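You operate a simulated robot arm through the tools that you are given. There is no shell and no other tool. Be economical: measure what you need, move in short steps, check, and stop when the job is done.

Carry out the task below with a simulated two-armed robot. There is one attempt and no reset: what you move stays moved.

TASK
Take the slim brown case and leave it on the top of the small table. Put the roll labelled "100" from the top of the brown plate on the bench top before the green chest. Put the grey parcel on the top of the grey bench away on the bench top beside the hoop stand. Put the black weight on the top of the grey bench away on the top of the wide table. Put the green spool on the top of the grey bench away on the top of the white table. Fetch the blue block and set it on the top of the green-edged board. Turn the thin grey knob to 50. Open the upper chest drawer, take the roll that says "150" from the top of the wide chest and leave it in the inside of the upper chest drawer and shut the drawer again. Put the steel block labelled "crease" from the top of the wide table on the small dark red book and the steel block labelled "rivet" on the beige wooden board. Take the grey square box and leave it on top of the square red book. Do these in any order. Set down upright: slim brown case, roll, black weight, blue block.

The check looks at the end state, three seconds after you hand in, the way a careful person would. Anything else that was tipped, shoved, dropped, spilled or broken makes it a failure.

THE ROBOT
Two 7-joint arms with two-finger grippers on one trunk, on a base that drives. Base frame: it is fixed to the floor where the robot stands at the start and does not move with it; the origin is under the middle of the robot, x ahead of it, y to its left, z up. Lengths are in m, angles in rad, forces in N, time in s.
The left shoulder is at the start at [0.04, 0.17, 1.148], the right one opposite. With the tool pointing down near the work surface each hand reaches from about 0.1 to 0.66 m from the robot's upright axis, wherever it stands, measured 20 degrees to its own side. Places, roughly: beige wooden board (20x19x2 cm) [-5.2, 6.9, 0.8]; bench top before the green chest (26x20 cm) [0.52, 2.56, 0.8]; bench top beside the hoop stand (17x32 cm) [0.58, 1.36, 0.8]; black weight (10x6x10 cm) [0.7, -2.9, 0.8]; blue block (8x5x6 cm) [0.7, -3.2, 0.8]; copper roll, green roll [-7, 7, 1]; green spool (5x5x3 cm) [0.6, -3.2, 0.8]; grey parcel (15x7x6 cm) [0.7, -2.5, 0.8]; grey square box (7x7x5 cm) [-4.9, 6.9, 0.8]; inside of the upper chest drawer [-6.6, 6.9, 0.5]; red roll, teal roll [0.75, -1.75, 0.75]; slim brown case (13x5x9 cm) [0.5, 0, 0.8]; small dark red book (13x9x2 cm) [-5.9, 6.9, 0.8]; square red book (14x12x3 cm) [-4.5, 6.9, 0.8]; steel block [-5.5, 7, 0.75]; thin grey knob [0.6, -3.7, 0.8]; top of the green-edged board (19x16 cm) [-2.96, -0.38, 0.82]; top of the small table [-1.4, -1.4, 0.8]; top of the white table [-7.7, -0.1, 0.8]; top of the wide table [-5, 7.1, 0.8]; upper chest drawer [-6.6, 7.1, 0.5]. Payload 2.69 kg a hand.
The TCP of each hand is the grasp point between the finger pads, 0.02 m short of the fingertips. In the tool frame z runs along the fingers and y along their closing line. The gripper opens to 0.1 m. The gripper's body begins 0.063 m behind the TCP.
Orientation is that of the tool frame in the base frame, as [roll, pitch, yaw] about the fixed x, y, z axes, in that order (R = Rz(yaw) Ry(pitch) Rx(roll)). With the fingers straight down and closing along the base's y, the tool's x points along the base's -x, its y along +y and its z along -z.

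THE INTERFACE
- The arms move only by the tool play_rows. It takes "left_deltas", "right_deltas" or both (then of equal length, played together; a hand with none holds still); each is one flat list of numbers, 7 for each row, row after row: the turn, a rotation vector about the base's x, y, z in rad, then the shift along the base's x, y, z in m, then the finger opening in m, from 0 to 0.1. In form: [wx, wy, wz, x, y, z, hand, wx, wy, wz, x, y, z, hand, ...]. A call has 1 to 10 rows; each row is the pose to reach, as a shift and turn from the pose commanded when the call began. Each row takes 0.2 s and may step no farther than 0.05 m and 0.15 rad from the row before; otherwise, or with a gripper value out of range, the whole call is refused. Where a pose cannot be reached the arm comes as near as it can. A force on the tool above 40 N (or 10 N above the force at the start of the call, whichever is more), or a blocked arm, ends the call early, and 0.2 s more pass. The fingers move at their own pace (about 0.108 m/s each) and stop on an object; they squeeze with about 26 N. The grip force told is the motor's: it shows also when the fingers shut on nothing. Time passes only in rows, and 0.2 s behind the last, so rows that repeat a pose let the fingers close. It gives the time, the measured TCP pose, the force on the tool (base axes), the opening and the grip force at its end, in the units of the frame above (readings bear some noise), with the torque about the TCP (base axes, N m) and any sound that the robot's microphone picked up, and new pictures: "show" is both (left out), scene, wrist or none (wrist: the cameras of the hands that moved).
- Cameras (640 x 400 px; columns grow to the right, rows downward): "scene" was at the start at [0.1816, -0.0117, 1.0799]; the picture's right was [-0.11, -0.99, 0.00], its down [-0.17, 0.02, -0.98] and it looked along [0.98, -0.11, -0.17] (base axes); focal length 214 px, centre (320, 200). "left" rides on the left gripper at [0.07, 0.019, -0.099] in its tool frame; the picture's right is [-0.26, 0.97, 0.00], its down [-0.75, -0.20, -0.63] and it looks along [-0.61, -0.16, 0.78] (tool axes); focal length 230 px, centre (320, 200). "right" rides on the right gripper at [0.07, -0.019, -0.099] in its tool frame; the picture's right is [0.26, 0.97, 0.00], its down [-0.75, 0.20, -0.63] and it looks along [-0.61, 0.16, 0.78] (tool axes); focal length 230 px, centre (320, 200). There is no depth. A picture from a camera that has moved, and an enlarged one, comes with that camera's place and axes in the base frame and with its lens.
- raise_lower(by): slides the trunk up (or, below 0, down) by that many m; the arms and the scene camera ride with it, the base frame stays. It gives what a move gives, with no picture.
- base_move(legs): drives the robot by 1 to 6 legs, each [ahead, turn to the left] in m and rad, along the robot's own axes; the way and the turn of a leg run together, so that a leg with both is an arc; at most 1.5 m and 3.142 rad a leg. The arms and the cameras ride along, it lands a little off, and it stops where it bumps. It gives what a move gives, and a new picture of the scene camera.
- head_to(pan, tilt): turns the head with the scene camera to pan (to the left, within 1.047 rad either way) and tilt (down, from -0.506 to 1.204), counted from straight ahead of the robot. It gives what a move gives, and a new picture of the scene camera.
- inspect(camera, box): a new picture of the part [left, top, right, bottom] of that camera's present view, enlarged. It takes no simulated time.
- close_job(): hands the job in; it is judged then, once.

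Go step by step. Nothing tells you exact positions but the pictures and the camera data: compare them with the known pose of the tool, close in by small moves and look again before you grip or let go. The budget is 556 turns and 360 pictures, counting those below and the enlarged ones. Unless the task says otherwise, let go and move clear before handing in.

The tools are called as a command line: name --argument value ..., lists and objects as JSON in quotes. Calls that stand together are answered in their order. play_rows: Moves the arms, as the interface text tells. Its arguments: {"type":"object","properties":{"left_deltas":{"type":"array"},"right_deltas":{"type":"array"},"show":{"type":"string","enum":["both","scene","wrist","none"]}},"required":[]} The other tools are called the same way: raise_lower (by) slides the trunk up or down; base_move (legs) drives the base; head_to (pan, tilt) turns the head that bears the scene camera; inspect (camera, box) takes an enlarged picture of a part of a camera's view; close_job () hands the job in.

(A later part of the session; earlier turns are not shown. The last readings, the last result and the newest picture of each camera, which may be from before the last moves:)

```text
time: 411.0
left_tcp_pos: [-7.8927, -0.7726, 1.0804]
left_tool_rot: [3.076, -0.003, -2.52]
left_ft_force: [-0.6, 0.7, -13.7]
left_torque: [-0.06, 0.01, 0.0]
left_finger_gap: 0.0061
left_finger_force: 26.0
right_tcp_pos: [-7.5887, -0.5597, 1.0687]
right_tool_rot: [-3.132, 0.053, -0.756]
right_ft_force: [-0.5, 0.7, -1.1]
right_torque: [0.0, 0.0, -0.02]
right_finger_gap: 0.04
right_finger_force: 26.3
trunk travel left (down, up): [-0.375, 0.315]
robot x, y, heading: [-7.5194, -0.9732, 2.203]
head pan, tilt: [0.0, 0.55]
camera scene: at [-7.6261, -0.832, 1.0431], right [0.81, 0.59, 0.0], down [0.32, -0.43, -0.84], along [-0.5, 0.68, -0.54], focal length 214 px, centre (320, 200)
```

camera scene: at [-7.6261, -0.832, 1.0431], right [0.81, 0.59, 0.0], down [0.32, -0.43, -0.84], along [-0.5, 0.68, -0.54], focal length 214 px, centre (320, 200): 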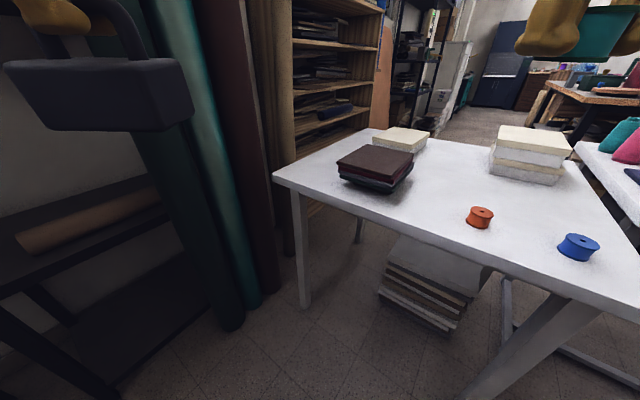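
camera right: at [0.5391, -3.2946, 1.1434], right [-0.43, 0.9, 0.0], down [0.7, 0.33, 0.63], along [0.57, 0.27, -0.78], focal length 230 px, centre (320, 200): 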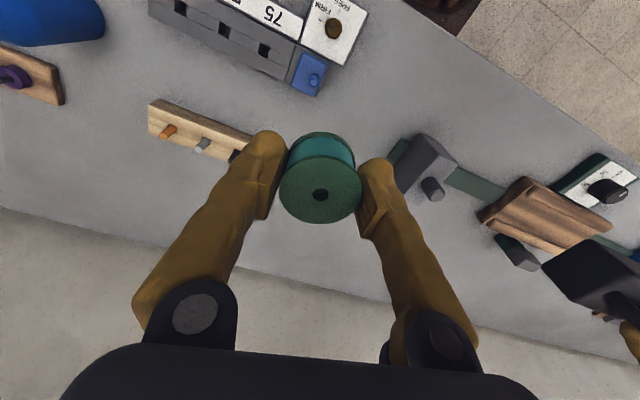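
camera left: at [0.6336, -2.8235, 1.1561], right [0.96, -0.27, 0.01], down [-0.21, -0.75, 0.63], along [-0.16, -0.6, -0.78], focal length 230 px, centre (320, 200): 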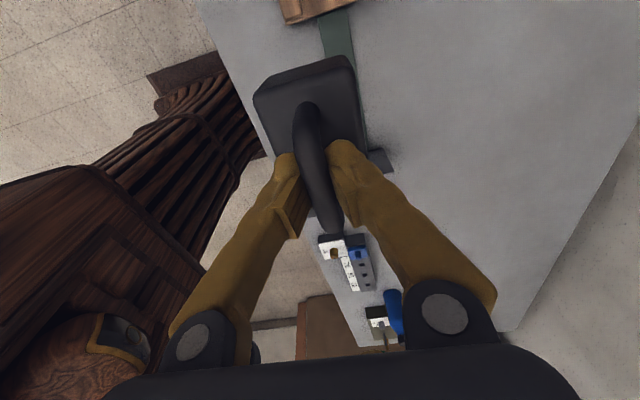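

I'll aim for the free spot at [-7.69, -0.25] between the fabric stack and the orange spool, turning slightly right and closing 20 cm.

base_move --legs '[[0, -0.2], [0.2, 0]]'

play_rows --right_deltas '[0, 0, 0, 0, 0, 0, 0, 0, 0, 0, 0, 0, 0, 0]' --show "both"

```text
time: 413.3
left_tcp_pos: [-7.9282, -0.5206, 1.0799]
left_tool_rot: [3.078, -0.004, -2.722]
left_ft_force: [0.8, 1.2, -14.6]
left_torque: [-0.03, 0.02, 0.01]
left_finger_gap: 0.0059
left_finger_force: 26.5
right_tcp_pos: [-7.5876, -0.3736, 1.0671]
right_tool_rot: [-3.133, 0.055, -0.958]
right_ft_force: [1.3, 0.6, -0.7]
right_torque: [-0.03, -0.01, -0.02]
right_finger_gap: 0.0397
right_finger_force: 25.6
trunk travel left (down, up): [-0.375, 0.315]
robot x, y, heading: [-7.6034, -0.7928, 2.007]
head pan, tilt: [0.0, 0.55]
camera scene: at [-7.6788, -0.633, 1.0431], right [0.91, 0.42, 0.0], down [0.23, -0.49, -0.84], along [-0.35, 0.76, -0.54], focal length 214 px, centre (320, 200)
```

scene: 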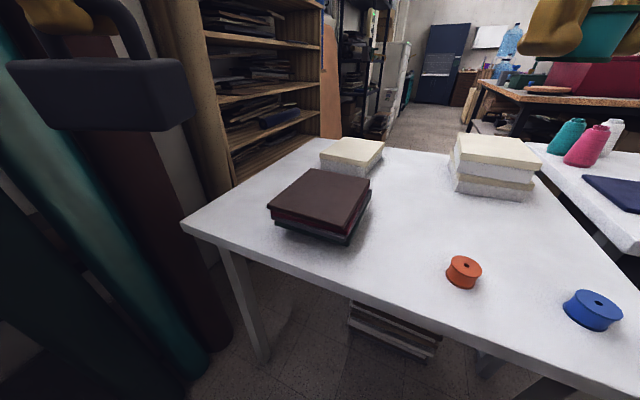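

```text
time: 413.9
left_tcp_pos: [-7.9188, -0.5381, 1.086]
left_tool_rot: [3.059, -0.005, -2.725]
left_ft_force: [1.1, -0.9, -12.7]
left_torque: [-0.04, 0.08, 0.03]
left_finger_gap: 0.0059
left_finger_force: 25.4
right_tcp_pos: [-7.5775, -0.3904, 1.0644]
right_tool_rot: [-3.134, 0.044, -0.958]
right_ft_force: [-0.5, -0.7, -0.2]
right_torque: [0.05, 0.02, 0.0]
right_finger_gap: 0.04
right_finger_force: 26.0
trunk travel left (down, up): [-0.375, 0.315]
robot x, y, heading: [-7.6055, -0.7914, 2.004]
head pan, tilt: [0.0, 0.55]
camera scene: at [-7.6773, -0.6343, 1.0435], right [0.91, 0.42, 0.0], down [0.23, -0.49, -0.84], along [-0.36, 0.77, -0.54], focal length 214 px, centre (320, 200)
camera right: at [-7.5209, -0.4414, 1.1599], right [-0.64, -0.77, -0.02], down [-0.58, 0.47, 0.66], along [-0.5, 0.44, -0.75], focal length 230 px, centre (320, 200)
```

scene: 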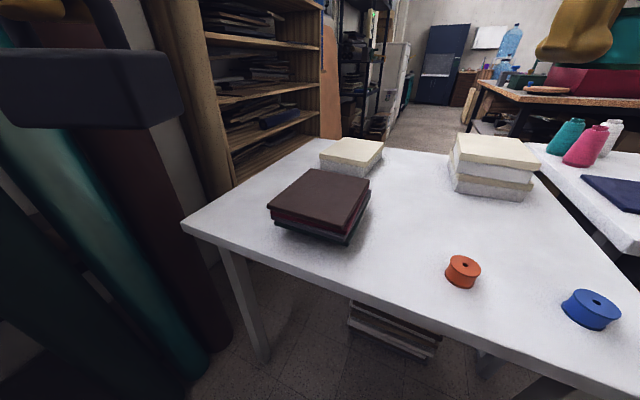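
right: 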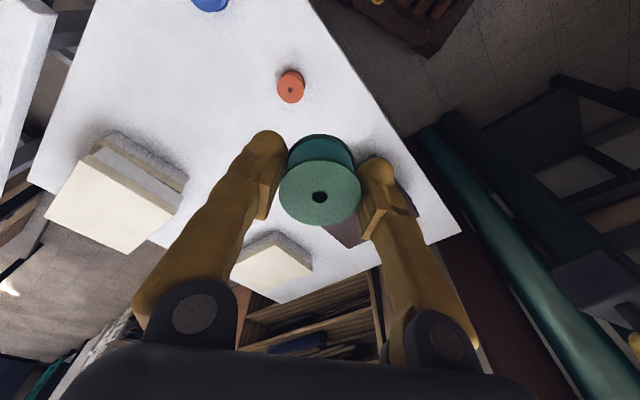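

The clear target is [-7.66, -0.22]. Moving the spool over it and lowering.

play_rows --right_deltas '[-0.01, -0.007, 0, -0.02, 0.03, -0.02, 0, -0.02, -0.015, 0, -0.035, 0.065, -0.04, 0, -0.036, -0.025, 0, -0.05, 0.1, -0.07, 0, -0.036, -0.025, 0, -0.065, 0.135, -0.1, 0, -0.036, -0.025, 0, -0.083, 0.17, -0.13, 0, -0.036, -0.025, 0, -0.083, 0.17, -0.17, 0, -0.036, -0.025, 0, -0.083, 0.17, -0.21, 0]' --show "both"

```text
time: 415.5
left_tcp_pos: [-7.9204, -0.5368, 1.0862]
left_tool_rot: [3.062, -0.006, -2.722]
left_ft_force: [0.0, 0.8, -13.8]
left_torque: [-0.04, 0.04, -0.01]
left_finger_gap: 0.0059
left_finger_force: 26.1
right_tcp_pos: [-7.6639, -0.2165, 0.8631]
right_tool_rot: [-3.129, 0.029, -0.96]
right_ft_force: [-0.8, 0.1, 0.1]
right_torque: [-0.03, -0.03, -0.02]
right_finger_gap: 0.0397
right_finger_force: 26.6
trunk travel left (down, up): [-0.375, 0.315]
robot x, y, heading: [-7.6034, -0.7927, 2.009]
head pan, tilt: [0.0, 0.55]
camera scene: at [-7.6785, -0.6333, 1.0432], right [0.91, 0.42, 0.0], down [0.23, -0.49, -0.84], along [-0.35, 0.76, -0.54], focal length 214 px, centre (320, 200)
camera right: at [-7.6093, -0.2653, 0.9597], right [-0.64, -0.77, -0.02], down [-0.59, 0.48, 0.65], along [-0.49, 0.43, -0.76], focal length 230 px, centre (320, 200)
```

scene: 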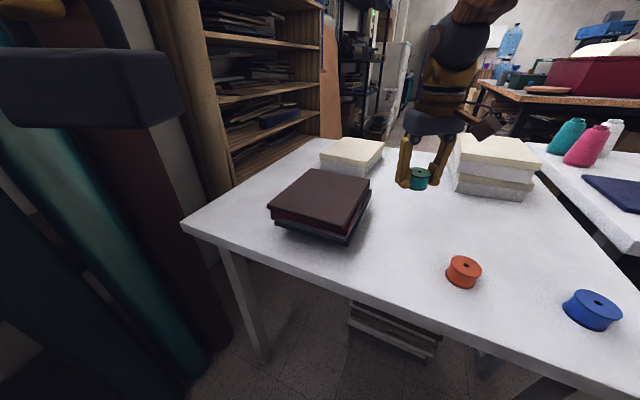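
right: 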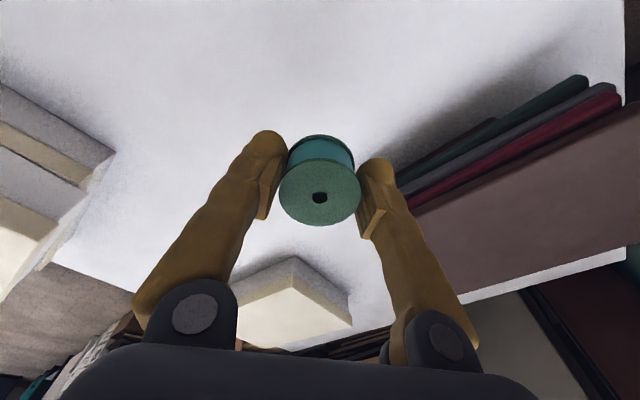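

Shifting 2 cm away from the fabric stack and lowering.

play_rows --right_deltas '[-0.02, -0.014, 0, 0.02, 0.005, -0.01, 0, -0.024, -0.017, 0, 0.02, 0.005, -0.035, 0, -0.024, -0.017, 0, 0.02, 0.005, -0.055, 0, -0.024, -0.017, 0, 0.02, 0.005, -0.065, 0]' --show "none"

inspect --camera "scene" --box '[330, 130, 510, 300]'

```text
time: 416.5
left_tcp_pos: [-7.9202, -0.5365, 1.0863]
left_tool_rot: [3.061, -0.005, -2.724]
left_ft_force: [0.4, -0.5, -13.8]
left_torque: [-0.08, 0.05, 0.0]
left_finger_gap: 0.006
left_finger_force: 25.7
right_tcp_pos: [-7.6414, -0.2143, 0.7994]
right_tool_rot: [-3.129, -0.001, -0.958]
right_ft_force: [0.8, 0.3, -1.1]
right_torque: [-0.03, -0.01, -0.01]
right_finger_gap: 0.0397
right_finger_force: 25.9
trunk travel left (down, up): [-0.375, 0.315]
robot x, y, heading: [-7.6041, -0.7967, 2.008]
head pan, tilt: [0.0, 0.55]
```

```text
2.35 times, centred on (420, 215) of scene
camera zoom: at [-7.6784, -0.6343, 1.0434], right [0.91, 0.42, 0.0], down [0.23, -0.49, -0.84], along [-0.35, 0.76, -0.54], focal length 505 px, centre (85, 165)
```

zoom: 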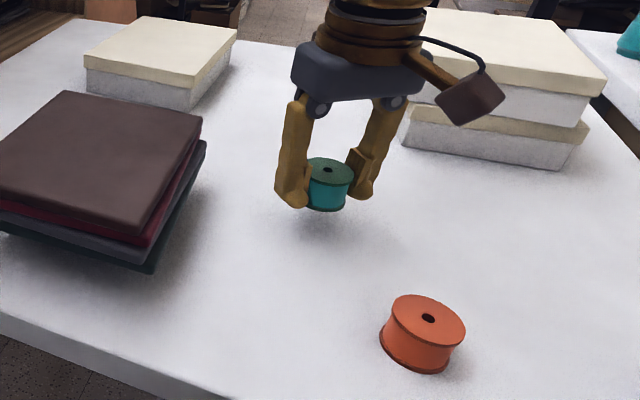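

Still about 1–2 cm up. Lowering in small steps.

play_rows --right_deltas '[0, 0, 0, 0, 0, -0.005, 0, 0, 0, 0, 0, 0, -0.01, 0, 0, 0, 0, 0, 0, -0.014, 0]' --show "none"

inspect --camera "scene" --box '[370, 150, 490, 240]'

```text
time: 417.3
left_tcp_pos: [-7.9213, -0.538, 1.0854]
left_tool_rot: [3.059, -0.004, -2.723]
left_ft_force: [0.3, -0.7, -14.1]
left_torque: [-0.04, 0.04, -0.02]
left_finger_gap: 0.006
left_finger_force: 25.6
right_tcp_pos: [-7.6412, -0.2142, 0.786]
right_tool_rot: [-3.129, 0.0, -0.959]
right_ft_force: [0.6, 0.7, 0.2]
right_torque: [0.0, 0.0, -0.01]
right_finger_gap: 0.0396
right_finger_force: 25.7
trunk travel left (down, up): [-0.375, 0.315]
robot x, y, heading: [-7.6024, -0.794, 2.008]
head pan, tilt: [0.0, 0.55]
```

```text
4.44 times, centred on (430, 195) of scene
camera zoom: at [-7.6784, -0.6342, 1.0434], right [0.91, 0.42, 0.0], down [0.23, -0.49, -0.84], along [-0.35, 0.76, -0.54], focal length 953 px, centre (-169, 222)
```

zoom: 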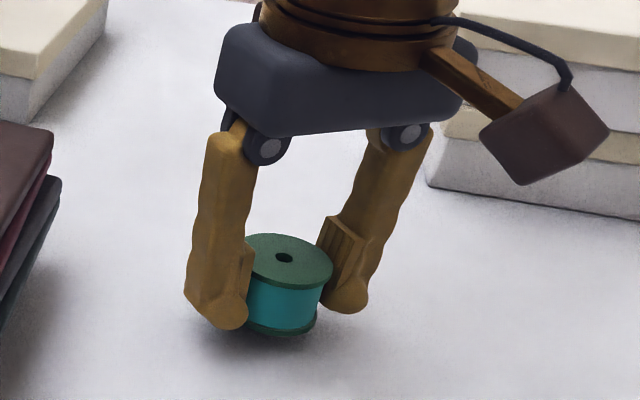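

play_rows --right_deltas '[0, 0, 0, 0, 0, -0.003, 0, 0, 0, 0, 0, 0, -0.006, 0, 0, 0, 0, 0, 0, -0.008, 0]' --show "none"

inspect --camera "scene" --box '[370, 150, 490, 240]'

```text
time: 418.1
left_tcp_pos: [-7.9215, -0.5375, 1.0858]
left_tool_rot: [3.058, -0.005, -2.723]
left_ft_force: [0.4, 0.0, -13.4]
left_torque: [-0.03, 0.04, 0.01]
left_finger_gap: 0.0058
left_finger_force: 25.9
right_tcp_pos: [-7.6415, -0.2145, 0.7769]
right_tool_rot: [-3.13, -0.001, -0.958]
right_ft_force: [0.8, 0.2, 0.0]
right_torque: [0.0, -0.01, 0.0]
right_finger_gap: 0.0398
right_finger_force: 26.1
trunk travel left (down, up): [-0.375, 0.315]
robot x, y, heading: [-7.6039, -0.7911, 2.004]
head pan, tilt: [0.0, 0.55]
```

```text
4.44 times, centred on (430, 195) of scene
camera zoom: at [-7.6784, -0.6342, 1.0434], right [0.91, 0.42, 0.0], down [0.23, -0.49, -0.84], along [-0.35, 0.76, -0.54], focal length 953 px, centre (-169, 222)
```

zoom: 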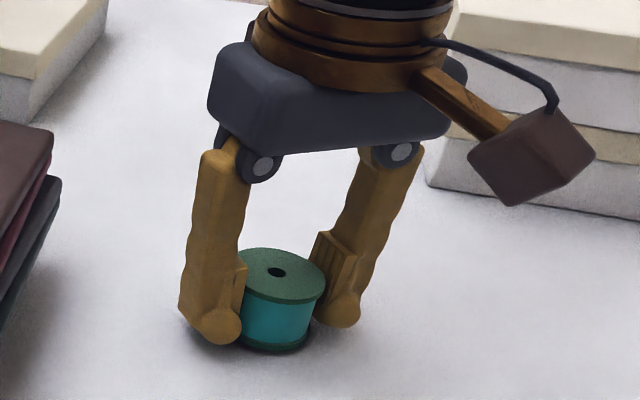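

play_rows --right_deltas '[0, 0, 0, 0, 0, -0.003, 0, 0, 0, 0, 0, 0, -0.006, 0]' --show "none"

inspect --camera "scene" --box '[370, 150, 490, 240]'

```text
time: 418.7
left_tcp_pos: [-7.9209, -0.5387, 1.0864]
left_tool_rot: [3.06, -0.003, -2.724]
left_ft_force: [-0.5, -0.3, -13.5]
left_torque: [-0.02, 0.04, 0.02]
left_finger_gap: 0.006
left_finger_force: 25.4
right_tcp_pos: [-7.6417, -0.2138, 0.7731]
right_tool_rot: [-3.127, 0.005, -0.959]
right_ft_force: [0.1, -0.9, 9.5]
right_torque: [-0.14, 0.08, -0.01]
right_finger_gap: 0.0397
right_finger_force: 25.8
trunk travel left (down, up): [-0.375, 0.315]
robot x, y, heading: [-7.6064, -0.7963, 2.005]
head pan, tilt: [0.0, 0.55]
```

```text
4.44 times, centred on (430, 195) of scene
camera zoom: at [-7.6783, -0.635, 1.0436], right [0.91, 0.42, 0.0], down [0.23, -0.49, -0.84], along [-0.35, 0.77, -0.54], focal length 953 px, centre (-169, 222)
```

zoom: 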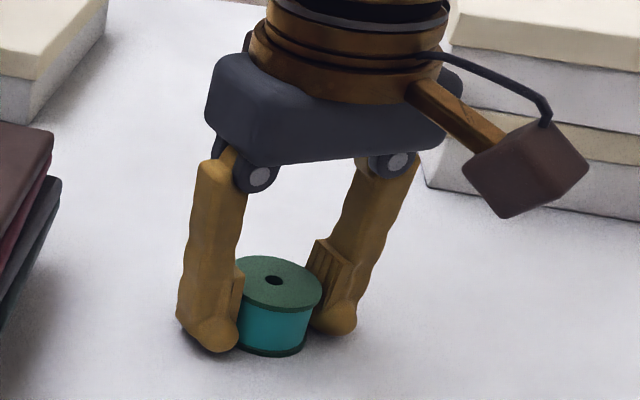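

Contact (9.5 N). Releasing and lifting.

play_rows --right_deltas '[0, 0, 0, 0, 0, 0.002, 0.065, 0, 0, 0, 0, 0, 0.002, 0.065, 0, 0, 0, 0, 0, 0.03, 0.065, 0, 0, 0, 0, 0, 0.07, 0.07, 0, 0, 0, 0, 0, 0.12, 0.1, 0, 0, 0, 0, 0, 0.17, 0.1, 0, 0, 0, 0, 0, 0.22, 0.1, 0, 0, 0, 0.02, -0.03, 0.25, 0.1, 0, 0, 0, 0.03, -0.07, 0.26, 0.1]' --show "scene"

```text
time: 420.7
left_tcp_pos: [-7.9204, -0.5373, 1.0853]
left_tool_rot: [3.059, -0.003, -2.724]
left_ft_force: [-0.6, -0.5, -13.9]
left_torque: [0.0, 0.03, 0.02]
left_finger_gap: 0.006
left_finger_force: 26.3
right_tcp_pos: [-7.6115, -0.2853, 1.0285]
right_tool_rot: [-3.129, 0.002, -0.959]
right_ft_force: [0.7, -1.0, -0.1]
right_torque: [-0.02, -0.01, 0.0]
right_finger_gap: 0.1002
right_finger_force: 0.0
trunk travel left (down, up): [-0.375, 0.315]
robot x, y, heading: [-7.6017, -0.7941, 2.008]
head pan, tilt: [0.0, 0.55]
camera scene: at [-7.6784, -0.635, 1.0435], right [0.91, 0.42, 0.0], down [0.23, -0.49, -0.84], along [-0.35, 0.77, -0.54], focal length 214 px, centre (320, 200)
```

scene: 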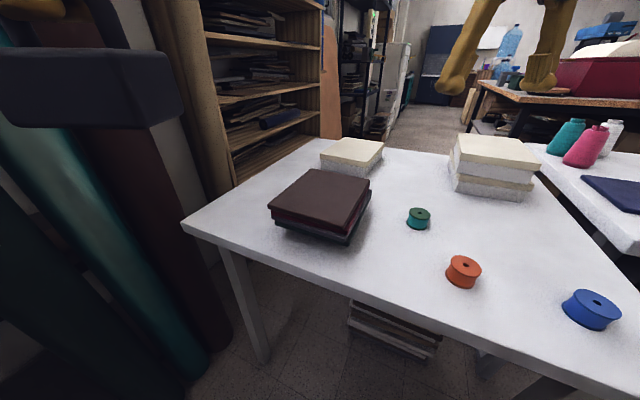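

The green spool stands on the white table. Next the weight goes to the wide table at the north side. I'll level and extend the left arm, then retrace my way and look for a route north.

play_rows --left_deltas '[-0.02, -0.01, 0, -0.006, 0.014, -0.005, 0, -0.05, -0.022, 0, -0.014, 0.03, -0.01, 0, -0.075, -0.033, 0, -0.025, 0.054, -0.015, 0]' --show "none"

base_move --legs '[[-0.55, 0], [0, -1.3], [0, -1.31]]'

base_move --legs '[[0.4, 0], [1.5, 0], [1.45, 0], [0, 1.3], [0, 0.87]]'

```text
time: 421.5
left_tcp_pos: [-7.9458, -0.4824, 1.0697]
left_tool_rot: [3.142, -0.005, -2.72]
left_ft_force: [1.1, 0.9, -13.2]
left_torque: [0.05, 0.09, -0.01]
left_finger_gap: 0.0059
left_finger_force: 26.2
right_tcp_pos: [-7.6126, -0.2844, 1.0292]
right_tool_rot: [-3.128, -0.001, -0.958]
right_ft_force: [0.5, 0.6, -1.1]
right_torque: [-0.02, -0.02, 0.0]
right_finger_gap: 0.0999
right_finger_force: 0.0
trunk travel left (down, up): [-0.375, 0.315]
robot x, y, heading: [-7.6029, -0.7939, 2.003]
head pan, tilt: [0.0, 0.55]
```

```text
time: 431.3
left_tcp_pos: [-6.917, -1.3708, 1.0698]
left_tool_rot: [3.141, -0.004, 0.987]
left_ft_force: [-0.3, 0.2, -13.3]
left_torque: [0.08, -0.01, -0.01]
left_finger_gap: 0.0059
left_finger_force: 25.8
right_tcp_pos: [-7.0912, -1.718, 1.0293]
right_tool_rot: [-3.129, 0.0, 2.748]
right_ft_force: [-0.2, 0.3, -0.3]
right_torque: [-0.03, -0.01, -0.05]
right_finger_gap: 0.0999
right_finger_force: 0.2
trunk travel left (down, up): [-0.375, 0.315]
robot x, y, heading: [-7.362, -1.2756, -0.571]
head pan, tilt: [0.0, 0.55]
camera scene: at [-7.2096, -1.3736, 1.0434], right [-0.54, -0.84, 0.0], down [-0.45, 0.29, -0.84], along [0.71, -0.45, -0.54], focal length 214 px, centre (320, 200)
```

scene: 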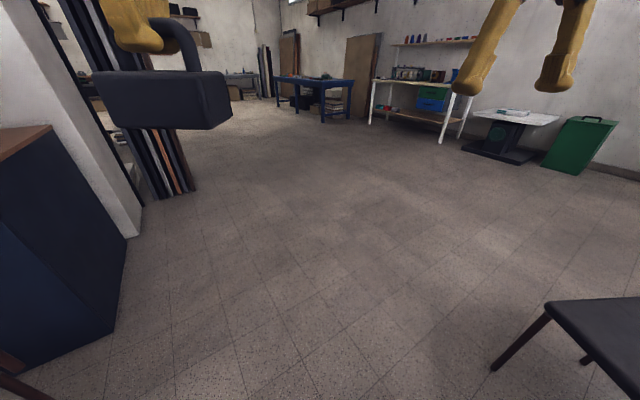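

```text
time: 452.9
left_tcp_pos: [-4.7432, -2.6567, 1.0758]
left_tool_rot: [3.125, -0.005, 3.116]
left_ft_force: [-0.3, 0.3, -13.6]
left_torque: [-0.04, 0.01, 0.03]
left_finger_gap: 0.0061
left_finger_force: 25.9
right_tcp_pos: [-4.359, -2.6196, 1.0361]
right_tool_rot: [-3.125, 0.014, -1.403]
right_ft_force: [0.1, 0.2, 0.3]
right_torque: [0.05, 0.0, 0.04]
right_finger_gap: 0.1001
right_finger_force: 0.0
trunk travel left (down, up): [-0.375, 0.315]
robot x, y, heading: [-4.5721, -3.067, 1.559]
head pan, tilt: [0.0, 0.55]
camera scene: at [-4.5721, -2.8902, 1.0435], right [1.0, -0.01, 0.0], down [-0.01, -0.54, -0.84], along [0.01, 0.84, -0.54], focal length 214 px, centre (320, 200)
```

scene: 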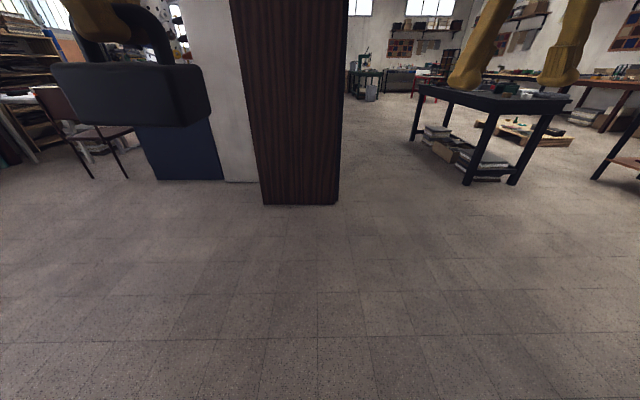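

There is a clear passage north between the brown column and the dark table, along x≈-3.75. I'll take it.

base_move --legs '[[0.15, -0.64], [1.2, 0], [0, 0.65], [1.5, 0], [1.5, 0]]'

head_to --pan 0.3 --tilt 0.3

```text
time: 475.0
left_tcp_pos: [-4.2041, 1.0793, 1.0844]
left_tool_rot: [3.112, -0.014, -3.072]
left_ft_force: [2.2, 0.8, -12.9]
left_torque: [0.07, 0.02, 0.02]
left_finger_gap: 0.006
left_finger_force: 26.3
right_tcp_pos: [-3.8255, 1.159, 1.0488]
right_tool_rot: [-3.125, 0.044, -1.303]
right_ft_force: [-0.3, -0.7, 0.2]
right_torque: [-0.01, 0.08, -0.02]
right_finger_gap: 0.1002
right_finger_force: 0.0
trunk travel left (down, up): [-0.375, 0.315]
robot x, y, heading: [-3.9942, 0.7224, 1.799]
head pan, tilt: [0.0, 0.55]
stopped in leg 5: the robot was blocked; the commanded pose is now the measured one
camera scene: at [-4.0304, 0.8947, 1.0436], right [0.97, 0.22, 0.0], down [0.12, -0.52, -0.84], along [-0.19, 0.82, -0.54], focal length 214 px, centre (320, 200)
```

scene: 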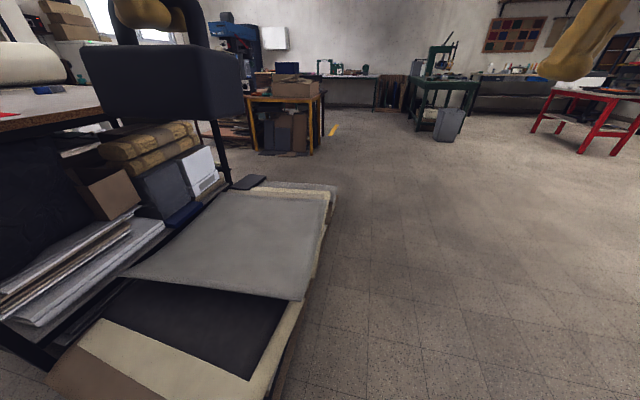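

```text
time: 475.8
left_tcp_pos: [-4.207, 1.0775, 1.0858]
left_tool_rot: [3.108, -0.01, -3.069]
left_ft_force: [0.1, -0.4, -13.2]
left_torque: [0.07, 0.0, 0.01]
left_finger_gap: 0.006
left_finger_force: 26.1
right_tcp_pos: [-3.8285, 1.1593, 1.0487]
right_tool_rot: [-3.123, 0.044, -1.3]
right_ft_force: [0.6, -0.8, 0.4]
right_torque: [0.01, 0.03, 0.0]
right_finger_gap: 0.1
right_finger_force: 0.1
trunk travel left (down, up): [-0.375, 0.315]
robot x, y, heading: [-3.9941, 0.7214, 1.798]
head pan, tilt: [0.3, 0.3]
camera scene: at [-4.0598, 0.8882, 1.0664], right [0.86, 0.5, -0.01], down [0.15, -0.27, -0.95], along [-0.48, 0.82, -0.31], focal length 214 px, centre (320, 200)
```

scene: 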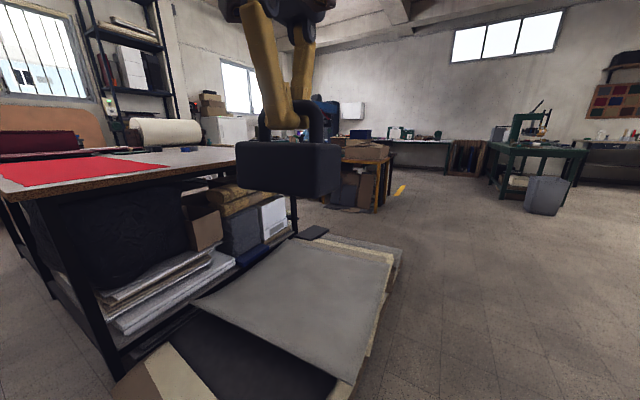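

I grazed a floor stack of sheets on the left (its edge is at x≈-4.27); it looks undisturbed. I'll back off, swing right around it and continue north.

base_move --legs '[[-0.2, 0], [0, -0.6], [0.7, 0], [0, 0.4], [1.5, 0]]'

```text
time: 490.6
left_tcp_pos: [-3.8789, 3.0524, 1.0851]
left_tool_rot: [3.111, -0.01, 3.019]
left_ft_force: [-0.8, 0.0, -13.6]
left_torque: [0.03, 0.0, 0.0]
left_finger_gap: 0.0061
left_finger_force: 25.8
right_tcp_pos: [-3.4919, 3.0581, 1.0494]
right_tool_rot: [-3.122, 0.045, -1.497]
right_ft_force: [-1.0, 0.5, 0.5]
right_torque: [-0.01, -0.01, 0.01]
right_finger_gap: 0.1001
right_finger_force: 0.0
trunk travel left (down, up): [-0.375, 0.315]
robot x, y, heading: [-3.7412, 2.6628, 1.603]
head pan, tilt: [0.3, 0.3]
camera scene: at [-3.7733, 2.8382, 1.0663], right [0.95, 0.32, -0.01], down [0.1, -0.3, -0.95], along [-0.31, 0.9, -0.31], focal length 214 px, centre (320, 200)
```

scene: 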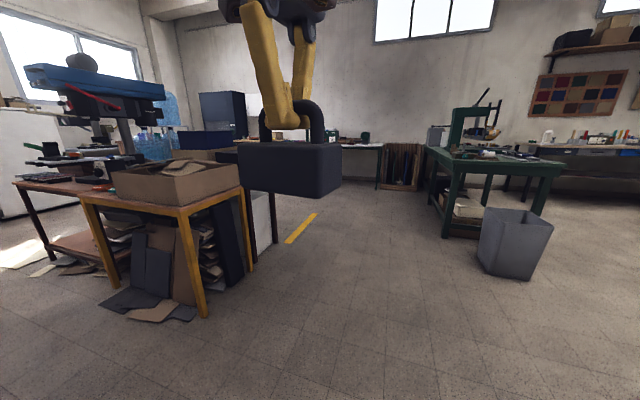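

The wide table is along the north wall ahead. I'll pass right of the yellow table and come up to about [-4.7, 6.0].

base_move --legs '[[1.4, 0], [0, 0.41], [1.0, 0], [0.95, 0], [0, -0.44]]'

head_to --pan 0 --tilt 0.4

```text
time: 509.6
left_tcp_pos: [-4.7171, 6.2393, 1.0902]
left_tool_rot: [3.096, -0.012, 2.969]
left_ft_force: [0.4, -0.2, -13.6]
left_torque: [-0.01, -0.01, -0.04]
left_finger_gap: 0.006
left_finger_force: 26.0
right_tcp_pos: [-4.3304, 6.229, 1.0553]
right_tool_rot: [-3.123, 0.06, -1.546]
right_ft_force: [0.4, -0.2, -0.1]
right_torque: [0.01, 0.0, 0.01]
right_finger_gap: 0.0998
right_finger_force: 0.1
trunk travel left (down, up): [-0.375, 0.315]
robot x, y, heading: [-4.5964, 5.8622, 1.549]
head pan, tilt: [0.3, 0.3]
camera scene: at [-4.6221, 6.0378, 1.0664], right [0.96, 0.28, -0.01], down [0.08, -0.3, -0.95], along [-0.27, 0.91, -0.31], focal length 214 px, centre (320, 200)
```

scene: 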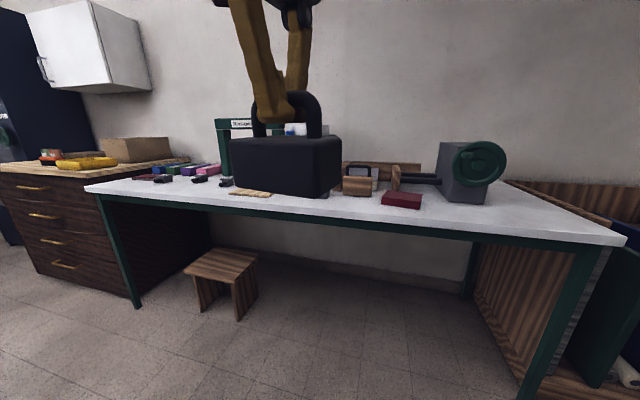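

```text
time: 510.4
left_tcp_pos: [-4.7187, 6.2236, 1.0961]
left_tool_rot: [3.076, -0.015, 2.968]
left_ft_force: [0.2, -0.3, -12.5]
left_torque: [-0.05, -0.02, 0.01]
left_finger_gap: 0.006
left_finger_force: 25.5
right_tcp_pos: [-4.331, 6.2105, 1.055]
right_tool_rot: [-3.123, 0.062, -1.546]
right_ft_force: [-0.1, 0.0, -0.6]
right_torque: [0.06, 0.02, 0.01]
right_finger_gap: 0.1
right_finger_force: 0.0
trunk travel left (down, up): [-0.375, 0.315]
robot x, y, heading: [-4.6008, 5.861, 1.546]
head pan, tilt: [0.0, 0.4]
camera scene: at [-4.5948, 6.041, 1.057], right [1.0, -0.02, 0.0], down [-0.01, -0.41, -0.91], along [0.02, 0.91, -0.41], focal length 214 px, centre (320, 200)
```

scene: 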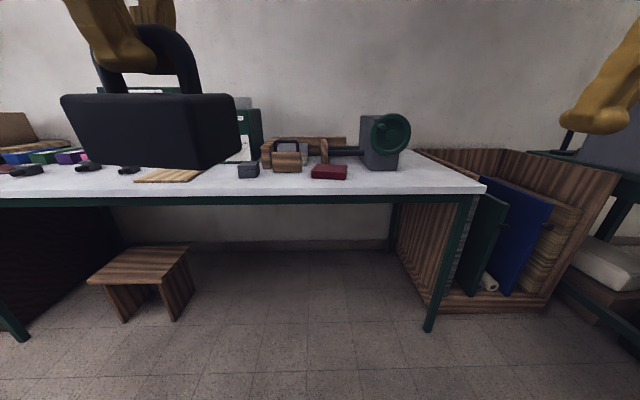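

I see the wide table with the red square book, grey box, beige board and steel blocks. I'll put the weight on the bare right end around [-4.24, 6.86], so I sidestep right first.

base_move --legs '[[0, -0.824], [0.66, 0], [0, 0.849]]'

head_to --pan 0.2 --tilt 0.6

```text
time: 518.5
left_tcp_pos: [-4.2423, 6.6625, 1.0965]
left_tool_rot: [3.079, -0.016, 2.997]
left_ft_force: [0.6, -0.1, -13.5]
left_torque: [-0.09, -0.05, 0.02]
left_finger_gap: 0.0061
left_finger_force: 26.3
right_tcp_pos: [-3.8543, 6.6608, 1.056]
right_tool_rot: [-3.124, 0.063, -1.518]
right_ft_force: [0.3, -0.4, -0.1]
right_torque: [-0.02, 0.01, -0.02]
right_finger_gap: 0.1
right_finger_force: 0.0
trunk travel left (down, up): [-0.375, 0.315]
robot x, y, heading: [-4.1092, 6.3042, 1.582]
head pan, tilt: [0.0, 0.4]
camera scene: at [-4.1085, 6.4838, 1.0571], right [1.0, 0.01, 0.0], down [0.0, -0.41, -0.91], along [-0.01, 0.91, -0.41], focal length 214 px, centre (320, 200)
```

scene: 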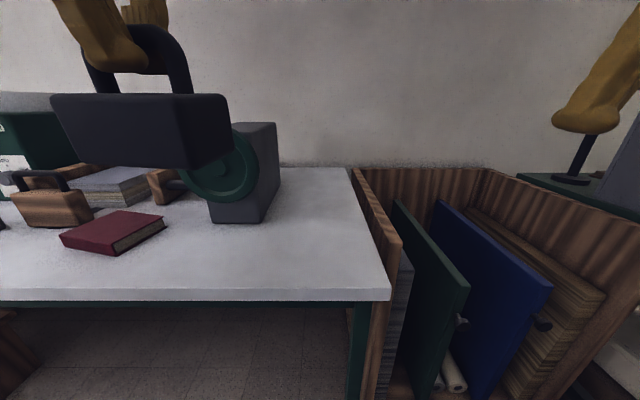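

```text
time: 519.2
left_tcp_pos: [-4.2477, 6.6438, 1.1004]
left_tool_rot: [3.064, -0.017, 2.999]
left_ft_force: [-2.6, -0.5, -13.5]
left_torque: [-0.03, -0.06, 0.01]
left_finger_gap: 0.0061
left_finger_force: 26.0
right_tcp_pos: [-3.86, 6.6367, 1.0446]
right_tool_rot: [-3.121, 0.018, -1.515]
right_ft_force: [-0.8, -0.5, 1.6]
right_torque: [0.07, -0.08, 0.0]
right_finger_gap: 0.0999
right_finger_force: 0.0
trunk travel left (down, up): [-0.375, 0.315]
robot x, y, heading: [-4.1076, 6.3033, 1.574]
head pan, tilt: [0.201, 0.6]
camera scene: at [-4.1304, 6.4764, 1.0391], right [0.98, 0.21, 0.0], down [0.12, -0.57, -0.82], along [-0.17, 0.8, -0.58], focal length 214 px, centre (320, 200)
```

scene: 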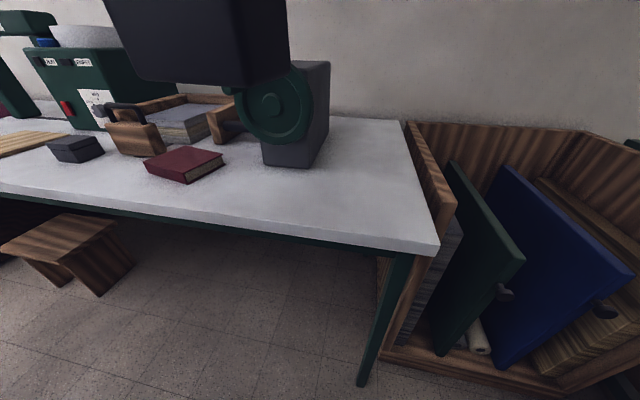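

I'll turn slightly right so the target at [-4.12, 6.87], clear of the handwheel, is on the left hand's side, then lower the weight there.

base_move --legs '[[0, -0.22]]'

play_rows --left_deltas '[0, 0, 0, 0, 0, 0, 0, -0.01, 0, 0, 0, 0.02, -0.01, 0, -0.03, 0, 0, 0.005, 0.05, -0.02, 0, -0.05, 0, 0, 0.01, 0.08, -0.03, 0, -0.06, 0.01, 0, 0.02, 0.11, -0.04, 0, -0.08, 0.015, 0, 0.03, 0.14, -0.06, 0, -0.08, 0.015, 0, 0.035, 0.17, -0.08, 0]' --show "both"

```text
time: 520.1
left_tcp_pos: [-4.2303, 6.6085, 1.0788]
left_tool_rot: [-3.141, -0.009, 2.951]
left_ft_force: [-1.2, -2.9, -13.3]
left_torque: [-0.08, -0.04, 0.04]
left_finger_gap: 0.0063
left_finger_force: 25.4
right_tcp_pos: [-3.8376, 6.5782, 1.032]
right_tool_rot: [-3.099, -0.057, -1.56]
right_ft_force: [0.0, -0.8, 0.7]
right_torque: [0.0, -0.03, 0.01]
right_finger_gap: 0.0997
right_finger_force: 0.0
trunk travel left (down, up): [-0.375, 0.315]
robot x, y, heading: [-4.1108, 6.3078, 1.537]
head pan, tilt: [0.201, 0.6]
stopped in leg 1: the robot was blocked; the commanded pose is now the measured one
camera scene: at [-4.1204, 6.4762, 1.0392], right [0.99, 0.17, 0.0], down [0.1, -0.57, -0.82], along [-0.14, 0.8, -0.58], focal length 214 px, centre (320, 200)
```

scene: 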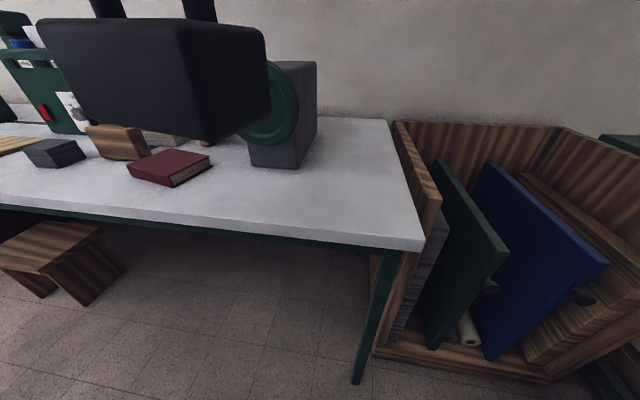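

```text
time: 521.7
left_tcp_pos: [-4.191, 6.7885, 1.0153]
left_tool_rot: [-3.119, -0.017, 2.949]
left_ft_force: [0.0, 1.0, -12.7]
left_torque: [-0.01, -0.01, -0.01]
left_finger_gap: 0.0059
left_finger_force: 26.4
right_tcp_pos: [-3.8351, 6.5826, 1.0297]
right_tool_rot: [-3.102, -0.058, -1.559]
right_ft_force: [0.5, 0.0, -0.2]
right_torque: [-0.03, -0.01, -0.03]
right_finger_gap: 0.0998
right_finger_force: 0.0
trunk travel left (down, up): [-0.375, 0.315]
robot x, y, heading: [-4.1054, 6.3012, 1.539]
head pan, tilt: [0.201, 0.6]
camera scene: at [-4.1186, 6.4795, 1.0387], right [0.99, 0.17, 0.0], down [0.09, -0.57, -0.81], along [-0.14, 0.8, -0.58], focal length 214 px, centre (320, 200)
camera left: at [-4.2534, 6.8215, 1.1149], right [0.44, 0.9, -0.03], down [0.71, -0.33, 0.62], along [0.55, -0.29, -0.78], focal length 230 px, centre (320, 200)
```

scene: 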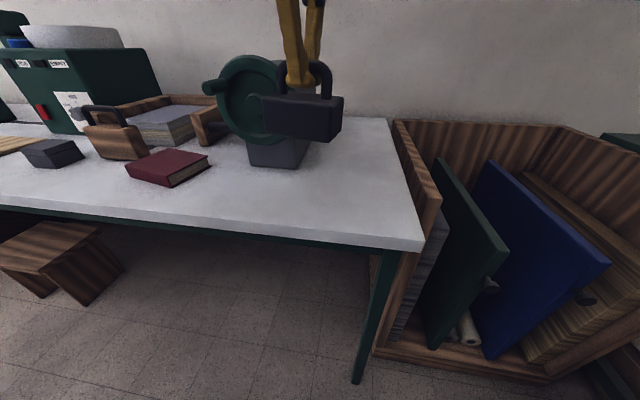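
left: 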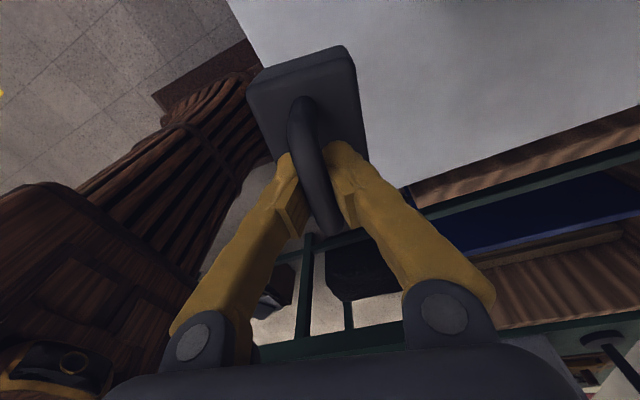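

play_rows --left_deltas '[0.01, 0, 0, 0.01, 0.02, 0, 0, 0.02, -0.01, 0, 0.03, 0.045, -0.01, 0, 0.02, -0.02, 0, 0.045, 0.07, -0.04, 0, 0.02, -0.02, 0, 0.05, 0.08, -0.08, 0, 0.02, -0.02, 0, 0.05, 0.08, -0.115, 0]' --show "both"

```text
time: 522.9
left_tcp_pos: [-4.1401, 6.8679, 0.901]
left_tool_rot: [3.141, 0.0, 2.95]
left_ft_force: [0.5, 0.9, -12.2]
left_torque: [0.01, -0.04, -0.02]
left_finger_gap: 0.0063
left_finger_force: 25.6
right_tcp_pos: [-3.8354, 6.5815, 1.0304]
right_tool_rot: [-3.1, -0.057, -1.561]
right_ft_force: [-0.2, -0.3, 0.7]
right_torque: [0.0, -0.02, 0.02]
right_finger_gap: 0.1
right_finger_force: 0.0
trunk travel left (down, up): [-0.375, 0.315]
robot x, y, heading: [-4.1068, 6.3026, 1.54]
head pan, tilt: [0.201, 0.6]
camera scene: at [-4.1185, 6.4793, 1.0388], right [0.99, 0.17, 0.0], down [0.09, -0.57, -0.81], along [-0.14, 0.8, -0.58], focal length 214 px, centre (320, 200)
camera left: at [-4.2035, 6.8995, 1.0003], right [0.44, 0.9, 0.0], down [0.7, -0.34, 0.63], along [0.57, -0.27, -0.78], focal length 230 px, centre (320, 200)
```

scene: 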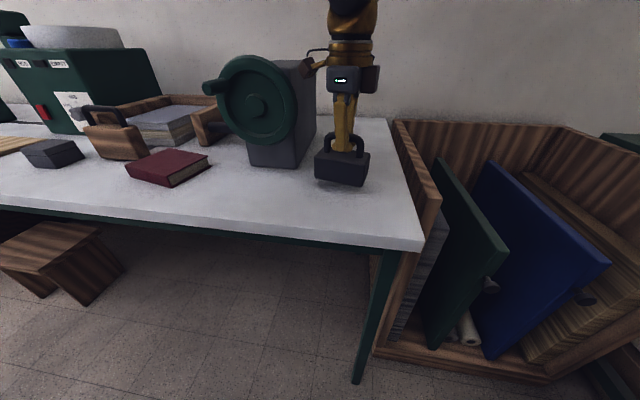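
left: 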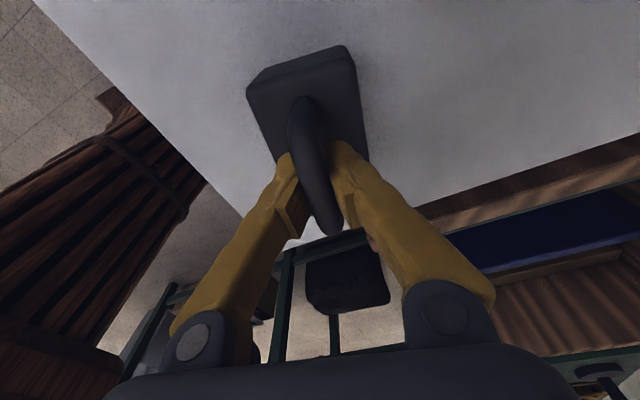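

Over clear table. Lowering to near contact.

play_rows --left_deltas '[0, 0, 0, 0, 0, -0.02, 0, 0, 0, 0, 0, 0, -0.035, 0, 0, 0, 0, 0, 0, -0.043, 0]' --show "none"

inspect --camera "scene" --box '[280, 120, 420, 220]'

```text
time: 523.8
left_tcp_pos: [-4.1397, 6.8579, 0.8708]
left_tool_rot: [3.112, -0.004, 2.955]
left_ft_force: [0.2, 1.7, -1.9]
left_torque: [0.01, 0.02, -0.03]
left_finger_gap: 0.0
left_finger_force: 25.7
right_tcp_pos: [-3.8348, 6.5569, 1.0191]
right_tool_rot: [-3.105, -0.105, -1.561]
right_ft_force: [0.5, -0.8, 0.2]
right_torque: [-0.04, -0.01, -0.01]
right_finger_gap: 0.1003
right_finger_force: 0.1
trunk travel left (down, up): [-0.375, 0.315]
robot x, y, heading: [-4.1066, 6.3039, 1.537]
head pan, tilt: [0.201, 0.6]
stopped in row 3 (left hand): the force on the tool passed its limit at 45 N (the readings are from after the stop); the commanded pose is now the measured one
```

```text
4.00 times, centred on (350, 170) of scene
camera zoom: at [-4.1182, 6.4785, 1.0386], right [0.99, 0.17, 0.0], down [0.09, -0.57, -0.81], along [-0.14, 0.8, -0.58], focal length 858 px, centre (200, 320)
```

zoom: 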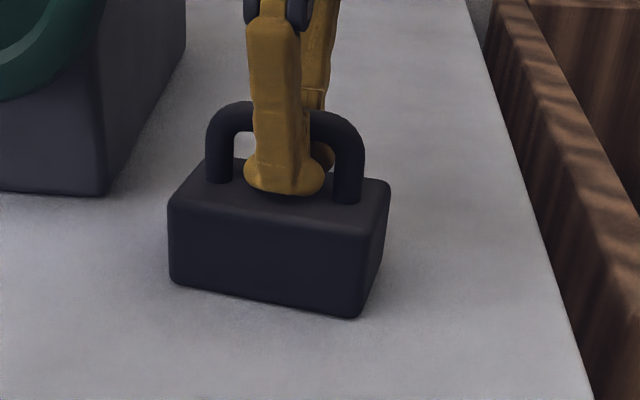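

The weight reached the table a little early (45 N stop) and stands upright; the fingers slid up the bar. I'll open and lift away.

play_rows --left_deltas '[0, 0, 0, 0, 0, 0, 0.06, 0, 0, 0, 0, 0, 0, 0.06, 0, 0, 0, 0, 0, 0.03, 0.06, 0, 0, 0, 0, 0, 0.07, 0.06, 0, 0, 0, 0, 0, 0.12, 0.08, 0, 0, 0, 0, -0.03, 0.15, 0.1, 0, 0, 0, -0.02, -0.06, 0.17, 0.1]' --show "scene"

```text
time: 525.4
left_tcp_pos: [-4.1607, 6.7957, 1.0405]
left_tool_rot: [3.11, -0.002, 2.952]
left_ft_force: [1.3, -0.7, -0.6]
left_torque: [-0.03, -0.03, 0.0]
left_finger_gap: 0.0999
left_finger_force: 0.1
right_tcp_pos: [-3.8359, 6.5564, 1.021]
right_tool_rot: [-3.102, -0.101, -1.561]
right_ft_force: [-0.8, -0.6, -0.3]
right_torque: [-0.01, -0.01, 0.01]
right_finger_gap: 0.0997
right_finger_force: 0.0
trunk travel left (down, up): [-0.375, 0.315]
robot x, y, heading: [-4.1083, 6.3053, 1.539]
head pan, tilt: [0.201, 0.6]
camera scene: at [-4.119, 6.477, 1.0392], right [0.99, 0.17, 0.0], down [0.09, -0.57, -0.82], along [-0.14, 0.8, -0.58], focal length 214 px, centre (320, 200)
```

scene: 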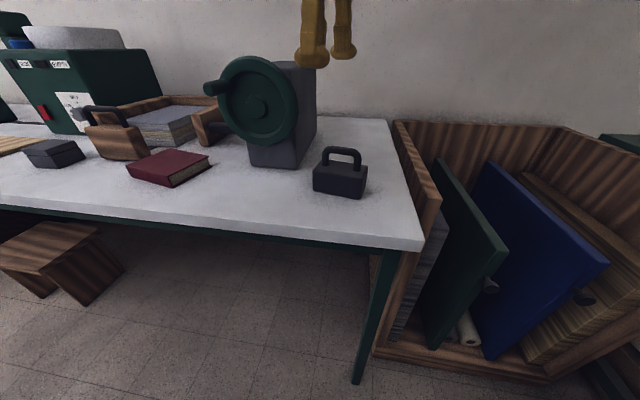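

The black weight stands upright on the wide table. Next the grey box: I'll straighten the right arm and move to face it near x=-4.72.

play_rows --right_deltas '[0.03, 0.01, 0, 0, 0.03, 0.005, 0.1, 0.06, 0.02, 0, 0, 0.07, 0.01, 0.1, 0.1, 0.04, 0, 0, 0.11, 0.015, 0.1, 0.1, 0.04, 0, 0, 0.14, 0.02, 0.1]' --left_deltas '[0, 0, 0, -0.03, 0, 0, 0.1, 0, 0, 0, -0.06, -0.01, 0, 0.1, -0.02, 0, 0, -0.09, -0.02, 0, 0.1, -0.03, 0, 0, -0.12, -0.04, 0, 0.1]' --show "none"

base_move --legs '[[-0.3, 0], [0, 1.571], [0.62, 0], [0, -1.54], [0.25, 0]]'

```text
time: 526.4
left_tcp_pos: [-4.2817, 6.7554, 1.0395]
left_tool_rot: [3.141, 0.003, 2.951]
left_ft_force: [-1.4, 0.5, 0.6]
left_torque: [0.04, -0.02, 0.01]
left_finger_gap: 0.1001
left_finger_force: 0.0
right_tcp_pos: [-3.8369, 6.7035, 1.0548]
right_tool_rot: [-3.141, 0.063, -1.561]
right_ft_force: [-0.2, 0.5, 0.3]
right_torque: [-0.04, -0.04, -0.01]
right_finger_gap: 0.1
right_finger_force: 0.0
trunk travel left (down, up): [-0.375, 0.315]
robot x, y, heading: [-4.1098, 6.3082, 1.539]
head pan, tilt: [0.201, 0.6]
```

```text
time: 540.9
left_tcp_pos: [-4.951, 6.6984, 1.0394]
left_tool_rot: [-3.14, 0.003, 3.014]
left_ft_force: [0.2, 0.3, -0.2]
left_torque: [-0.02, 0.02, 0.04]
left_finger_gap: 0.1
left_finger_force: 0.1
right_tcp_pos: [-4.5038, 6.6762, 1.0535]
right_tool_rot: [-3.14, 0.059, -1.502]
right_ft_force: [0.2, 0.8, 0.4]
right_torque: [-0.04, 0.06, 0.02]
right_finger_gap: 0.0998
right_finger_force: 0.0
trunk travel left (down, up): [-0.375, 0.315]
robot x, y, heading: [-4.7526, 6.256, 1.604]
head pan, tilt: [0.201, 0.6]
camera scene: at [-4.7741, 6.4312, 1.0389], right [0.97, 0.23, 0.0], down [0.13, -0.56, -0.81], along [-0.19, 0.79, -0.58], focal length 214 px, centre (320, 200)
```

scene: 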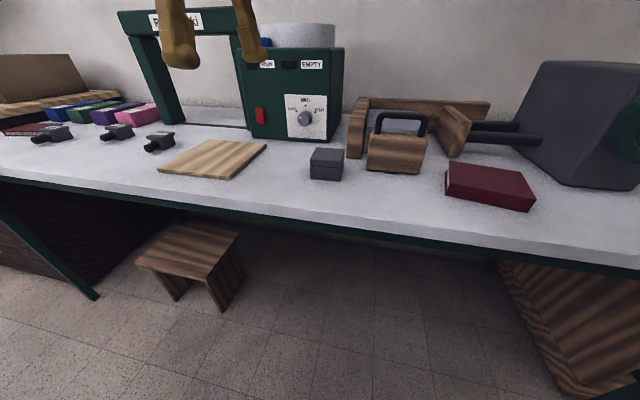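

The grey box is near [-4.875, 6.93] and the red book near [-4.54, 6.91]. I'll close up 12 cm and bring the left hand over the box.

base_move --legs '[[0.12, 0]]'

play_rows --left_deltas '[0, 0, 0, 0, 0, 0, 0.1, 0, 0, 0, 0.02, 0.03, -0.01, 0.1, 0, 0, 0.03, 0.05, 0.06, -0.03, 0.1, 0, 0, 0.06, 0.08, 0.09, -0.06, 0.1, 0, 0, 0.1, 0.085, 0.115, -0.09, 0.1]' --show "both"

```text
time: 542.1
left_tcp_pos: [-4.9558, 6.7859, 1.0547]
left_tool_rot: [3.109, -0.001, 3.017]
left_ft_force: [-0.1, -0.4, -0.5]
left_torque: [-0.05, -0.05, -0.01]
left_finger_gap: 0.1
left_finger_force: 0.0
right_tcp_pos: [-4.5076, 6.7622, 1.0674]
right_tool_rot: [-3.137, 0.093, -1.5]
right_ft_force: [-0.2, 0.1, 0.4]
right_torque: [-0.05, -0.03, -0.02]
right_finger_gap: 0.1
right_finger_force: 0.1
trunk travel left (down, up): [-0.375, 0.315]
robot x, y, heading: [-4.7553, 6.3787, 1.605]
head pan, tilt: [0.201, 0.6]
camera scene: at [-4.7775, 6.5113, 1.0453], right [0.97, 0.23, 0.0], down [0.13, -0.53, -0.84], along [-0.19, 0.81, -0.55], focal length 214 px, centre (320, 200)
```

scene: 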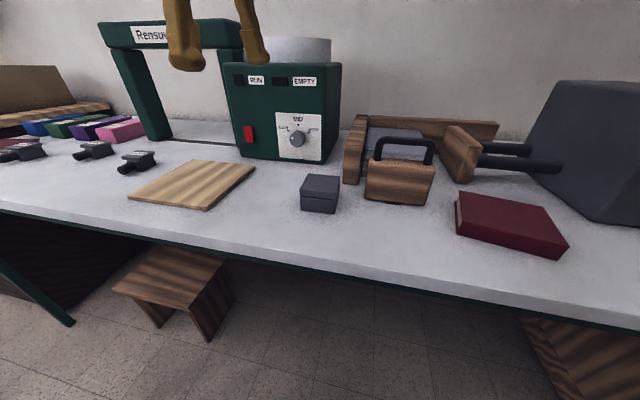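

```text
refused: row 4 steps farther than a row can; nothing moved
```

play_rows --left_deltas '[0, 0, 0, 0, 0, 0, 0.1, 0, 0, 0, 0.02, 0.03, -0.01, 0.1, 0, 0, 0.03, 0.04, 0.055, -0.03, 0.1, 0, 0, 0.06, 0.06, 0.08, -0.05, 0.1, 0, 0, 0.09, 0.075, 0.11, -0.08, 0.1, 0, 0, 0.1, 0.085, 0.13, -0.11, 0.1]' --show "both"

```text
time: 543.5
left_tcp_pos: [-4.8697, 6.9477, 0.9279]
left_tool_rot: [3.137, 0.003, 3.118]
left_ft_force: [0.0, 1.5, -0.8]
left_torque: [-0.13, -0.01, 0.0]
left_finger_gap: 0.0999
left_finger_force: 0.1
right_tcp_pos: [-4.5081, 6.7932, 1.0559]
right_tool_rot: [-3.141, 0.065, -1.499]
right_ft_force: [0.2, 1.3, -0.5]
right_torque: [-0.07, 0.0, 0.0]
right_finger_gap: 0.0999
right_finger_force: 0.1
trunk travel left (down, up): [-0.375, 0.315]
robot x, y, heading: [-4.754, 6.3813, 1.604]
head pan, tilt: [0.201, 0.6]
camera scene: at [-4.7787, 6.5563, 1.0382], right [0.97, 0.23, 0.0], down [0.13, -0.57, -0.81], along [-0.19, 0.79, -0.58], focal length 214 px, centre (320, 200)
camera left: at [-4.9391, 6.9664, 1.0274], right [0.28, 0.96, 0.0], down [0.74, -0.22, 0.63], along [0.61, -0.17, -0.78], focal length 230 px, centre (320, 200)
```

scene: 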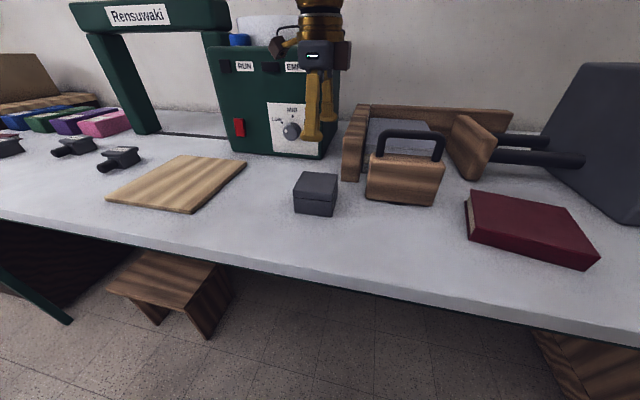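
left: 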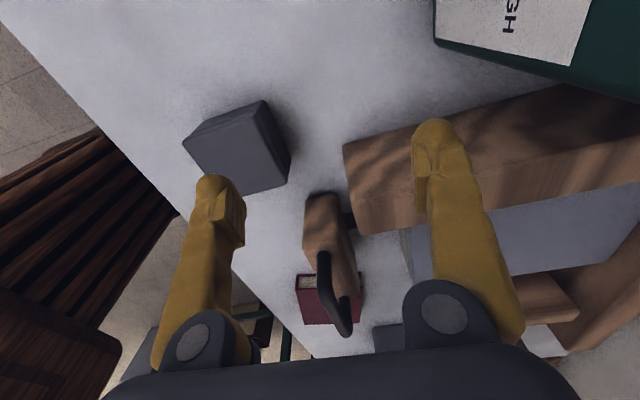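

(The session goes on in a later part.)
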